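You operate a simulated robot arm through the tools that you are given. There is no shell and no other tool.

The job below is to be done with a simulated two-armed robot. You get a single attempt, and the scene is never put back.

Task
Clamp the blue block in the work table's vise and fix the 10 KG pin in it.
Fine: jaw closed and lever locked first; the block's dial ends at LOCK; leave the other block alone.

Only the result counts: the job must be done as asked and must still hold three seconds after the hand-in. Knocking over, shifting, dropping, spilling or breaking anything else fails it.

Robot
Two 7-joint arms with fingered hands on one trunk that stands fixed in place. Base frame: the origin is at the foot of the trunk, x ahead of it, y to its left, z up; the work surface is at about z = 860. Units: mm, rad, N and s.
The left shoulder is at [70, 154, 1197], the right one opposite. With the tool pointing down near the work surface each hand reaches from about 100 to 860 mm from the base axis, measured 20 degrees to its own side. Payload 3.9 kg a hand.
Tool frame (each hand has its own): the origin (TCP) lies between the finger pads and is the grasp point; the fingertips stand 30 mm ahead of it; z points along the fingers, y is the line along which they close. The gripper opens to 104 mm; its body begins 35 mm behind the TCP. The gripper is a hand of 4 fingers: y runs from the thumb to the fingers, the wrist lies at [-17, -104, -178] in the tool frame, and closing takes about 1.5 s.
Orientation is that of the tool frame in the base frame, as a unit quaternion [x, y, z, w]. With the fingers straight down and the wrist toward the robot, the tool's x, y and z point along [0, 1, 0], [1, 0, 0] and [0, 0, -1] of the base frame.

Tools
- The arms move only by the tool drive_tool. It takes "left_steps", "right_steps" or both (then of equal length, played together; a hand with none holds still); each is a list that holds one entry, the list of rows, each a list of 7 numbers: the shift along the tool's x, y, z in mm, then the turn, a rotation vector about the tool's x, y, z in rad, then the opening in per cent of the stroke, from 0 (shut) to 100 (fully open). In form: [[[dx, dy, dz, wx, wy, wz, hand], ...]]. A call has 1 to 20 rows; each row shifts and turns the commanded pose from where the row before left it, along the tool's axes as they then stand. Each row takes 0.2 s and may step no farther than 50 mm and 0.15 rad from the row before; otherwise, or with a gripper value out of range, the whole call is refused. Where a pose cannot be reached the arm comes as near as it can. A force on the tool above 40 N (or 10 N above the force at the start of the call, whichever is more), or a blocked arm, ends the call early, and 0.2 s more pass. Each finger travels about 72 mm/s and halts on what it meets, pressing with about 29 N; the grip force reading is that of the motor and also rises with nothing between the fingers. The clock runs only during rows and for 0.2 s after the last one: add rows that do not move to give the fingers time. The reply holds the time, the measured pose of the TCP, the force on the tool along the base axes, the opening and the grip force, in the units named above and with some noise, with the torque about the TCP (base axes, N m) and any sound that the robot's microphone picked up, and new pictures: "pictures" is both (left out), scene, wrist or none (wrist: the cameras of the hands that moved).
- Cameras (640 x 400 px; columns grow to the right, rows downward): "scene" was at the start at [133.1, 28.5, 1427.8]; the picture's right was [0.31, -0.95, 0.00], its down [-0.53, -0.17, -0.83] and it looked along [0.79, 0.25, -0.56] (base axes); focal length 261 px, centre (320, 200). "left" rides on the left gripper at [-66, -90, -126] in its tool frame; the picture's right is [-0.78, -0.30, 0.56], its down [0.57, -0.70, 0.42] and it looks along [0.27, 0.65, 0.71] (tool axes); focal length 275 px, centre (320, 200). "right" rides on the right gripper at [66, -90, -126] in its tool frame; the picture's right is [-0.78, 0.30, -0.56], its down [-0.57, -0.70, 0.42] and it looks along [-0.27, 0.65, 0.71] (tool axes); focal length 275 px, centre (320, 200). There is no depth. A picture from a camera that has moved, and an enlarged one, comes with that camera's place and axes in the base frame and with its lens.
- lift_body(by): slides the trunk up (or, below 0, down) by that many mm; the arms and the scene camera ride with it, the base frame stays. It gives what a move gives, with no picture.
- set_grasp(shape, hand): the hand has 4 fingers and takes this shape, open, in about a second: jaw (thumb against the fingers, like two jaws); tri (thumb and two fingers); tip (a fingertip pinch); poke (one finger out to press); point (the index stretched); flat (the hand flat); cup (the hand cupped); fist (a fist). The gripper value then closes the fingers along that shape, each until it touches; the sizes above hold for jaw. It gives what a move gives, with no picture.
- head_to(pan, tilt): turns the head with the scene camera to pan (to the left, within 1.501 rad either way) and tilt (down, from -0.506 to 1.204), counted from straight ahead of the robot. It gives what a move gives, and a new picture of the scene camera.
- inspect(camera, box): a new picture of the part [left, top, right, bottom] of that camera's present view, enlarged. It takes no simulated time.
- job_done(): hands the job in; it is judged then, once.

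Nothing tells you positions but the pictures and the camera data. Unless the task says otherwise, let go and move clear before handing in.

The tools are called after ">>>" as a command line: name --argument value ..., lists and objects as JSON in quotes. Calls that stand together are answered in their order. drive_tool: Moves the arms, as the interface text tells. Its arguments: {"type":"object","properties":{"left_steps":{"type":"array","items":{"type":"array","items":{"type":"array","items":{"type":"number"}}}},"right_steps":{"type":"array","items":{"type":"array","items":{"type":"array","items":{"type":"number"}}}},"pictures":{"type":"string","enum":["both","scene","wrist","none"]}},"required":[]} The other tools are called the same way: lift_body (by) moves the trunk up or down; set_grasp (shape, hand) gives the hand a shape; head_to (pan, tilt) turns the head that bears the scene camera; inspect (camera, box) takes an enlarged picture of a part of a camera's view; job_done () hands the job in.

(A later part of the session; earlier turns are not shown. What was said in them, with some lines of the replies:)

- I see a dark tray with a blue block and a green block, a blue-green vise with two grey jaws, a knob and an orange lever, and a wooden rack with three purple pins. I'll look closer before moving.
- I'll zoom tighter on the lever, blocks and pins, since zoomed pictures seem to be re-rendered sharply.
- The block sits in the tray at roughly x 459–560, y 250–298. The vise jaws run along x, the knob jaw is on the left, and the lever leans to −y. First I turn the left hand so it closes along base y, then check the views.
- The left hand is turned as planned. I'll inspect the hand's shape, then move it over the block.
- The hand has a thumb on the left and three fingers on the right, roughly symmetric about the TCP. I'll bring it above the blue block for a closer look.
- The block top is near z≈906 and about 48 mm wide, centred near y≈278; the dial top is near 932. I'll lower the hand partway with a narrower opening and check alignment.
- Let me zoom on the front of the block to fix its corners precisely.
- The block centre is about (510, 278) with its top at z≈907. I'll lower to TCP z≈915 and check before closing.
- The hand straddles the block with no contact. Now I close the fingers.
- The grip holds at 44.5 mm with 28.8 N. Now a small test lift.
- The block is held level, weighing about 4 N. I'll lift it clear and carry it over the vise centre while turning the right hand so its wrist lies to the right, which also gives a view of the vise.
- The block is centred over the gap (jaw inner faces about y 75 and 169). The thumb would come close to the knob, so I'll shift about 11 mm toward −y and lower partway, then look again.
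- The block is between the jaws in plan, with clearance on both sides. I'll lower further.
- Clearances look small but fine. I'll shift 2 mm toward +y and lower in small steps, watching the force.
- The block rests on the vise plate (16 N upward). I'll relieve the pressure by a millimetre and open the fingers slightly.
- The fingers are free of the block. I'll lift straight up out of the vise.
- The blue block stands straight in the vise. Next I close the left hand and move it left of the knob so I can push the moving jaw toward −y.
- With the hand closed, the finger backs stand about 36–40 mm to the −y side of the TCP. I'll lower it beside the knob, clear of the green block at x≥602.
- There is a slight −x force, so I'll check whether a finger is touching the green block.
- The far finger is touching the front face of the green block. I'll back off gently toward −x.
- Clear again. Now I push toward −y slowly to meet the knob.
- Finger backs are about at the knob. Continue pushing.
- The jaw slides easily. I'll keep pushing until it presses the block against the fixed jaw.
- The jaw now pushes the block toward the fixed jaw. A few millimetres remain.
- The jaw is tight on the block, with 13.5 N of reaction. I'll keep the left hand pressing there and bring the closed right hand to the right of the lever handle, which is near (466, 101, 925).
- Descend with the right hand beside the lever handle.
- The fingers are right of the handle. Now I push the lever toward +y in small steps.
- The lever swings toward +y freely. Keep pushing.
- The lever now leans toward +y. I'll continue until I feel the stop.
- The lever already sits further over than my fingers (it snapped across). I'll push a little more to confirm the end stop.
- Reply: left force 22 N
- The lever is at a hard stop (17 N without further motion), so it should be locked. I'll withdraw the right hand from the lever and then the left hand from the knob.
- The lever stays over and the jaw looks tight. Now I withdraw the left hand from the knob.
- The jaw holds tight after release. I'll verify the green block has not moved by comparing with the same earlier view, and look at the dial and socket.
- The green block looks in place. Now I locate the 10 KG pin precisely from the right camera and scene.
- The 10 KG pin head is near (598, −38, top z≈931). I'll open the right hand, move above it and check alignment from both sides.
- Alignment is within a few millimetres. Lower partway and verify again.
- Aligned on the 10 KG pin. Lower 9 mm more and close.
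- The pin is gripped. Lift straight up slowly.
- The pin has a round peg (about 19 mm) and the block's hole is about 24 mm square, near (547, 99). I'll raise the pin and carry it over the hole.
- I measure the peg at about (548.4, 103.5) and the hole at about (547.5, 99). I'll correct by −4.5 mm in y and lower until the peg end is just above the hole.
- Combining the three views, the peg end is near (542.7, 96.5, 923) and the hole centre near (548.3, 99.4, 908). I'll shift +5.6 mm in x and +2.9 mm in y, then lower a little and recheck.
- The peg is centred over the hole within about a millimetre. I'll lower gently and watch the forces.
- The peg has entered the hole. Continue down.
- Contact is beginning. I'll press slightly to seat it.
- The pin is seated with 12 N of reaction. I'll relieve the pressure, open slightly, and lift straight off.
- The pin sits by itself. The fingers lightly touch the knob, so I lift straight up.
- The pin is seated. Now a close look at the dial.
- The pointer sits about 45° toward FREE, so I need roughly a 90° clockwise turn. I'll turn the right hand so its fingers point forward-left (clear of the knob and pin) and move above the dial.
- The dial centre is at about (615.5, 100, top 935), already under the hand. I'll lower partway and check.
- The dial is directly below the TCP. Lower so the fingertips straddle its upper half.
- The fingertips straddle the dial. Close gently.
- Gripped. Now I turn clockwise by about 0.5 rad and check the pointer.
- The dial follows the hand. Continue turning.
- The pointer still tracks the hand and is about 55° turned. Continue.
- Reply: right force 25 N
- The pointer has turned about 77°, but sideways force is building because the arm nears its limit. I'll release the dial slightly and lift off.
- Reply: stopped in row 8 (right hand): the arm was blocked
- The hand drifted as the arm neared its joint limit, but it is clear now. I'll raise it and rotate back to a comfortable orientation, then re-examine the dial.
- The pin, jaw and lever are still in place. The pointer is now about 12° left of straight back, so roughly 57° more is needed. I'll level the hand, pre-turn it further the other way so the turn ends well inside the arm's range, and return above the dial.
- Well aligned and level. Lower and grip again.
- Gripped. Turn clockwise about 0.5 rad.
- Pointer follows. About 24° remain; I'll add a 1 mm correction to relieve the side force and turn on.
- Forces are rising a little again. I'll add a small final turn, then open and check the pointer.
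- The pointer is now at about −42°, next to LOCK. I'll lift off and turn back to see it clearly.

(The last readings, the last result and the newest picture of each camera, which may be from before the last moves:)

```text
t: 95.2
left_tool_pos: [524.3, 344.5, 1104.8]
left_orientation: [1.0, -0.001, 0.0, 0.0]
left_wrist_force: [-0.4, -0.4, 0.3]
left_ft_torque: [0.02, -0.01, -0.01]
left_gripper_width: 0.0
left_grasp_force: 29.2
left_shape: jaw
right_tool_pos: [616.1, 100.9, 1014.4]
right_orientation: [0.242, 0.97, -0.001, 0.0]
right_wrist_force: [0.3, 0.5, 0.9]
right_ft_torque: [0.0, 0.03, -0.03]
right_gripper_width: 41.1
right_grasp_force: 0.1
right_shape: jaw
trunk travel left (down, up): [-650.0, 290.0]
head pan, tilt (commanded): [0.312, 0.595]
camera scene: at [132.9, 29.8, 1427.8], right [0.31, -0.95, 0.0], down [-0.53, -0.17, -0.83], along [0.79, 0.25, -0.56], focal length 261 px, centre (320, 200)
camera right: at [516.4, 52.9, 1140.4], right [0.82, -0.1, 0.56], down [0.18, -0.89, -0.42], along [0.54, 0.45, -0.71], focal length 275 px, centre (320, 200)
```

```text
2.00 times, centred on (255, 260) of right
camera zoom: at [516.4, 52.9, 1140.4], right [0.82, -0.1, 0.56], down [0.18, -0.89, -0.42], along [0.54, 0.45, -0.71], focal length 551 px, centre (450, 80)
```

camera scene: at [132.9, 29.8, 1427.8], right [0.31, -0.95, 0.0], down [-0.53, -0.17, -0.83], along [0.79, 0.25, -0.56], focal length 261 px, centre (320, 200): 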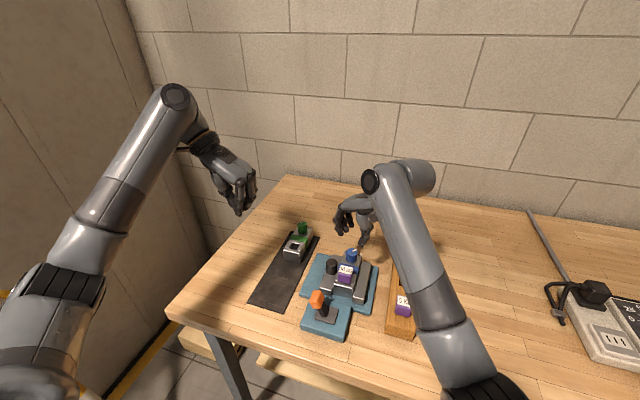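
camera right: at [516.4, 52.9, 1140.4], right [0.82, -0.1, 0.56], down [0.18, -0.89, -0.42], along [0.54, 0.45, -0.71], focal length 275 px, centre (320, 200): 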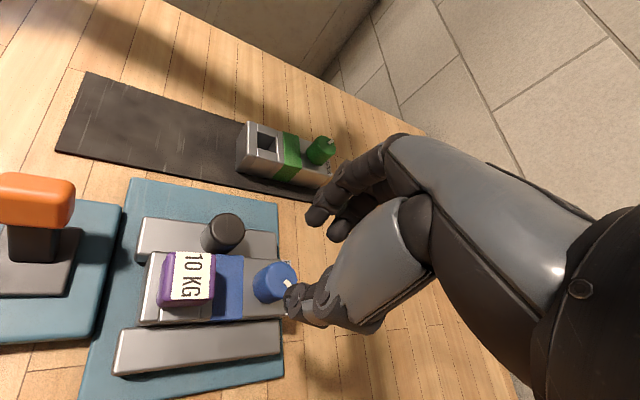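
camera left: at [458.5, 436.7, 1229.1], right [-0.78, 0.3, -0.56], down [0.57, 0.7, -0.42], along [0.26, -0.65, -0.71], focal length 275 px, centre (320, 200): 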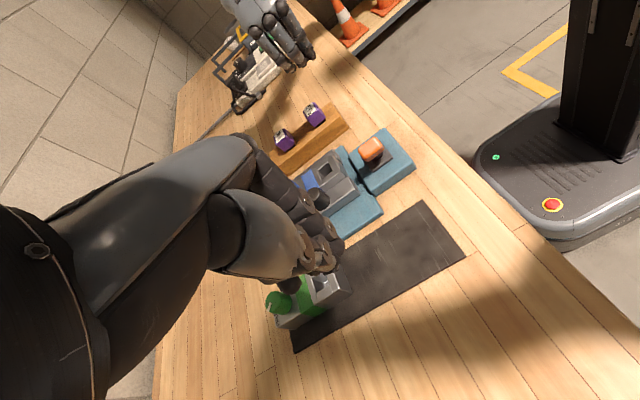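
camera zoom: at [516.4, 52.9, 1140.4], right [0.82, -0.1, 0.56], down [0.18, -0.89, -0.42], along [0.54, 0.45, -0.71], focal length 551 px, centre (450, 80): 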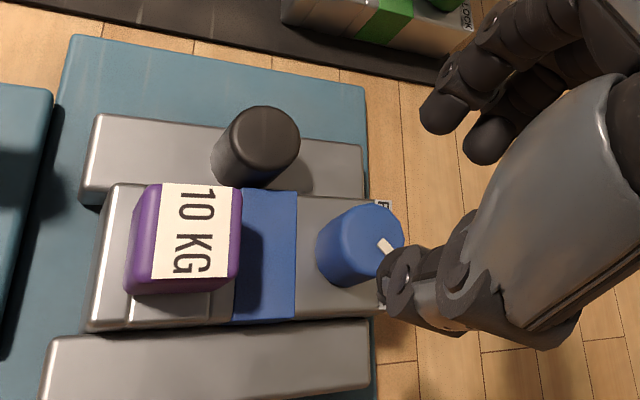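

By measurement the pointer moved from about +44° to about −45°, symmetric with FREE, so it is at LOCK. I'll move the right hand well clear and make a final check.

>>> drive_tool --right_steps '[[[0, 0, -25, 0, 0, 0, 40], [0, 0, -30, 0, 0, 0, 40], [0, 0, -30, 0, 0, 0, 40], [-6.3, -37.4, -10, 0, 0, 0, 40], [-6.3, -37.4, -10, 0, 0, 0, 40], [-6.3, -37.4, -10, 0, 0, 0, 40], [-6.3, -37.4, 0, 0, 0, 0, 40], [-6.3, -37.4, 0, 0, 0, 0, 40], [0, 0, 0, 0, 0, 0, 40]]]' --pictures "both"

>>> inspect --camera "scene" --box '[290, 225, 410, 345]'

>>> inspect --camera "right" --box '[100, 60, 340, 260]'

>>> inspect --camera "scene" --box '[338, 243, 368, 267]'

>>> inspect --camera "scene" --box '[245, 215, 325, 310]'

```text
t: 97.2
left_tool_pos: [524.9, 347.7, 1103.6]
left_orientation: [1.0, 0.0, 0.0, 0.001]
left_wrist_force: [0.0, 0.7, -0.5]
left_ft_torque: [-0.05, -0.03, -0.01]
left_gripper_width: 0.0
left_grasp_force: 29.0
left_shape: jaw
right_tool_pos: [553.7, -76.9, 1130.8]
right_orientation: [0.242, 0.97, 0.001, 0.001]
right_wrist_force: [-0.2, 0.0, 0.2]
right_ft_torque: [0.01, 0.02, 0.03]
right_gripper_width: 41.2
right_grasp_force: 0.1
right_shape: jaw
trunk travel left (down, up): [-650.0, 290.0]
head pan, tilt (commanded): [0.312, 0.595]
camera scene: at [133.3, 30.7, 1427.7], right [0.31, -0.95, 0.0], down [-0.53, -0.17, -0.83], along [0.79, 0.25, -0.56], focal length 261 px, centre (320, 200)
camera right: at [454.6, -124.6, 1256.2], right [0.82, -0.1, 0.56], down [0.18, -0.89, -0.42], along [0.54, 0.45, -0.71], focal length 275 px, centre (320, 200)
```

scene: 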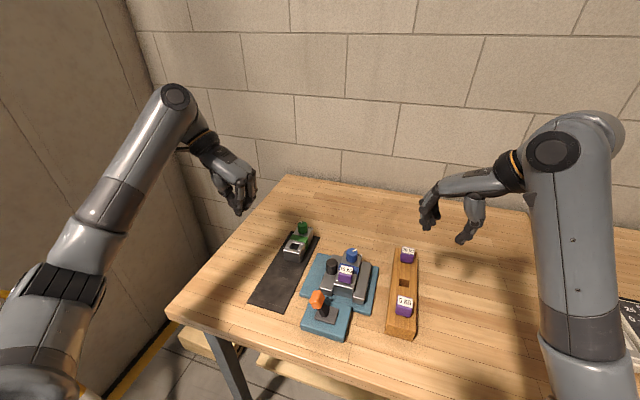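
right: 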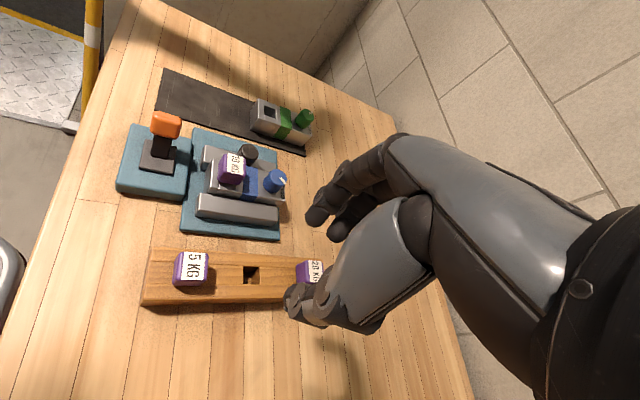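

```text
3.33 times, centred on (350, 285) of scene
camera zoom: at [133.3, 30.7, 1427.7], right [0.31, -0.95, 0.0], down [-0.53, -0.17, -0.83], along [0.79, 0.25, -0.56], focal length 869 px, centre (220, -83)
```

zoom: 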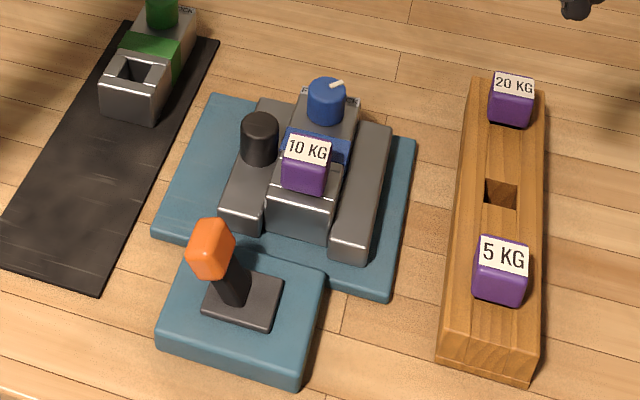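

```text
2.00 times, centred on (220, 160) of right
camera zoom: at [454.6, -124.6, 1256.2], right [0.82, -0.1, 0.56], down [0.18, -0.89, -0.42], along [0.54, 0.45, -0.71], focal length 551 px, centre (520, 280)
```

zoom: 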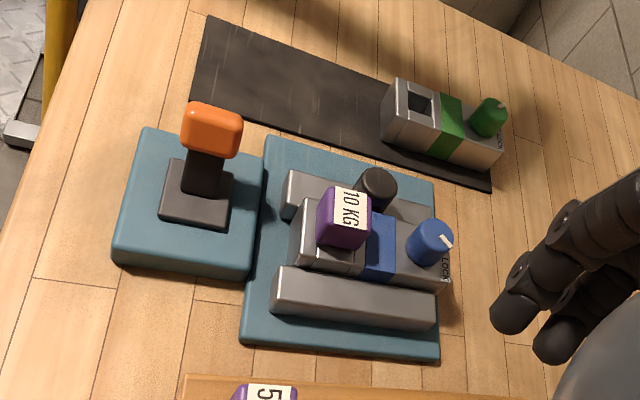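

```text
16.00 times, centred on (353, 255) of scene
camera zoom: at [133.3, 30.7, 1427.7], right [0.31, -0.95, 0.0], down [-0.53, -0.17, -0.83], along [0.79, 0.25, -0.56], focal length 4173 px, centre (-208, -680)
```

zoom: 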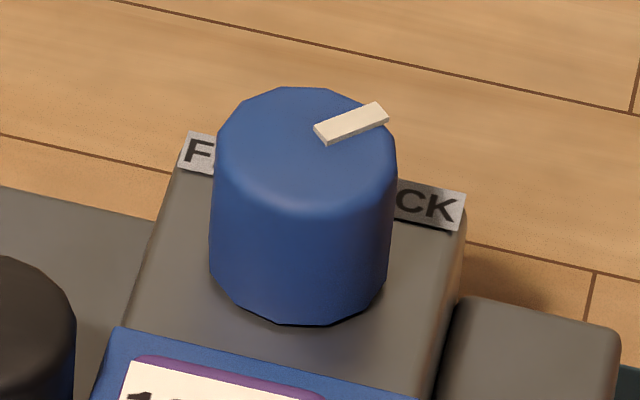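

```text
4.21 times, centred on (285, 262) of scene
camera zoom: at [133.3, 30.7, 1427.7], right [0.31, -0.95, 0.0], down [-0.53, -0.17, -0.83], along [0.79, 0.25, -0.56], focal length 1098 px, centre (467, -63)
```

zoom: 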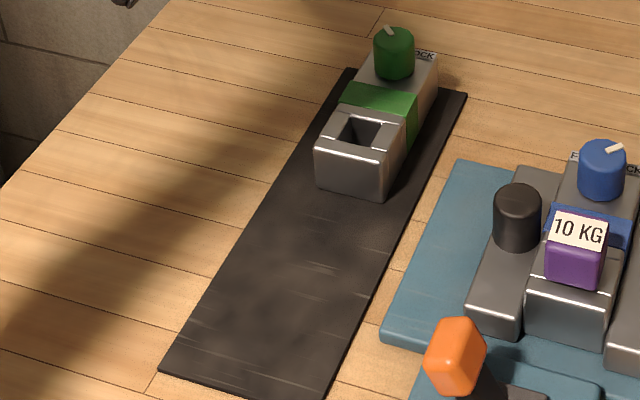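

>>> inspect --camera "scene" --box '[325, 258, 370, 300]'

>>> inspect --camera "left" --box '[285, 130, 365, 200]'

>>> inspect --camera "right" --box '[200, 130, 300, 230]'

```text
9.52 times, centred on (348, 279) of scene
camera zoom: at [133.3, 30.7, 1427.7], right [0.31, -0.95, 0.0], down [-0.53, -0.17, -0.83], along [0.79, 0.25, -0.56], focal length 2484 px, centre (58, -552)
```

zoom: 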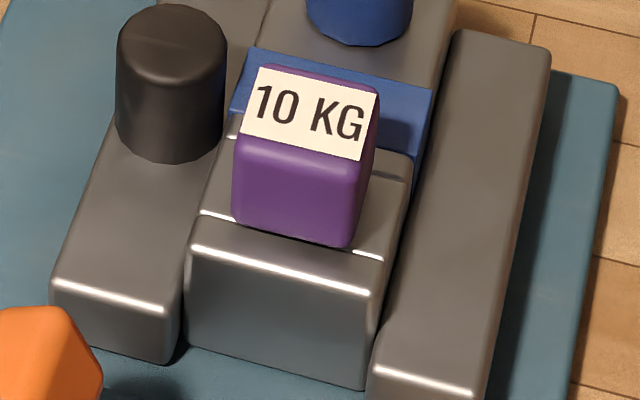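

```text
5.71 times, centred on (325, 165) of left
camera zoom: at [458.3, 437.0, 1228.3], right [-0.78, 0.3, -0.56], down [0.57, 0.7, -0.43], along [0.27, -0.65, -0.71], focal length 1573 px, centre (291, 400)
```

zoom: 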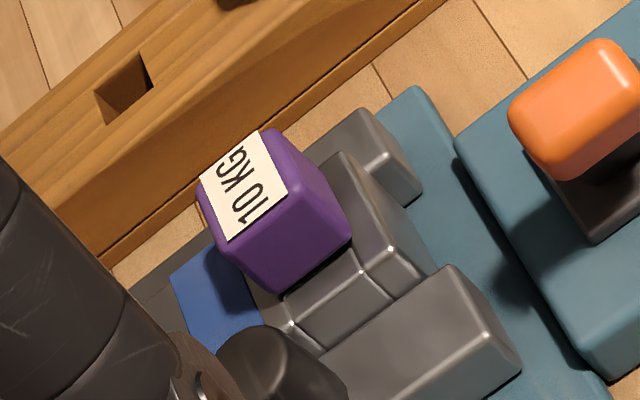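

```text
4.00 times, centred on (250, 180) of right
camera zoom: at [454.6, -124.6, 1256.2], right [0.82, -0.1, 0.56], down [0.18, -0.89, -0.42], along [0.54, 0.45, -0.71], focal length 1101 px, centre (600, 280)
```

zoom: 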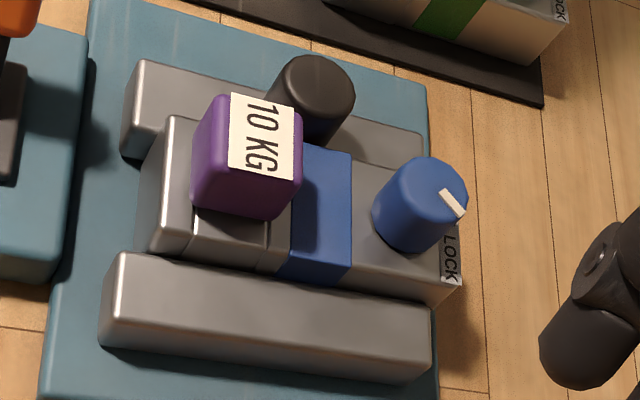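

The final state matches the job:
- **Block:** the blue block is clamped between the jaws.
- **Lever:** it is over at its far stop.
- **Pin:** the 10 KG pin is seated in the block.
- **Dial:** the pointer is at LOCK.

The green block was lightly touched once by a finger and looks unmoved. The other pins were not touched, and both hands are clear, so I'm handing in.

>>> job_done

```text
The job is handed in.
```

I've handed the job in: the blue block is clamped in the vise with the 10 KG pin in it and its dial at LOCK. I had no result back from the judging when I finished.

- **Vise:** I pushed the jaw shut on the block first. Then I moved the lever to its far stop, where it held firm at 17 N. The jaw stayed put when a finger later pressed the knob with about 4 N, so I take the lever to be locked.
- **Pin:** the 10 KG pin went straight into the hole and its head rests on top of the block.
- **Dial:** turning took two tries. On the first, the right arm hit its joint limit and the dial slipped part-way back. After the second, the pointer measured about −45°, mirroring where it started at FREE. No click or end stop confirmed it.
- **Green block:** while lining up to push the jaw, a finger touched its front face with about 2.4 N. It looks unmoved in the pictures, but a shift of a millimetre or so can't be ruled out.

I didn't touch the 5 KG and 20 KG pins, and both hands were clear at hand-in.
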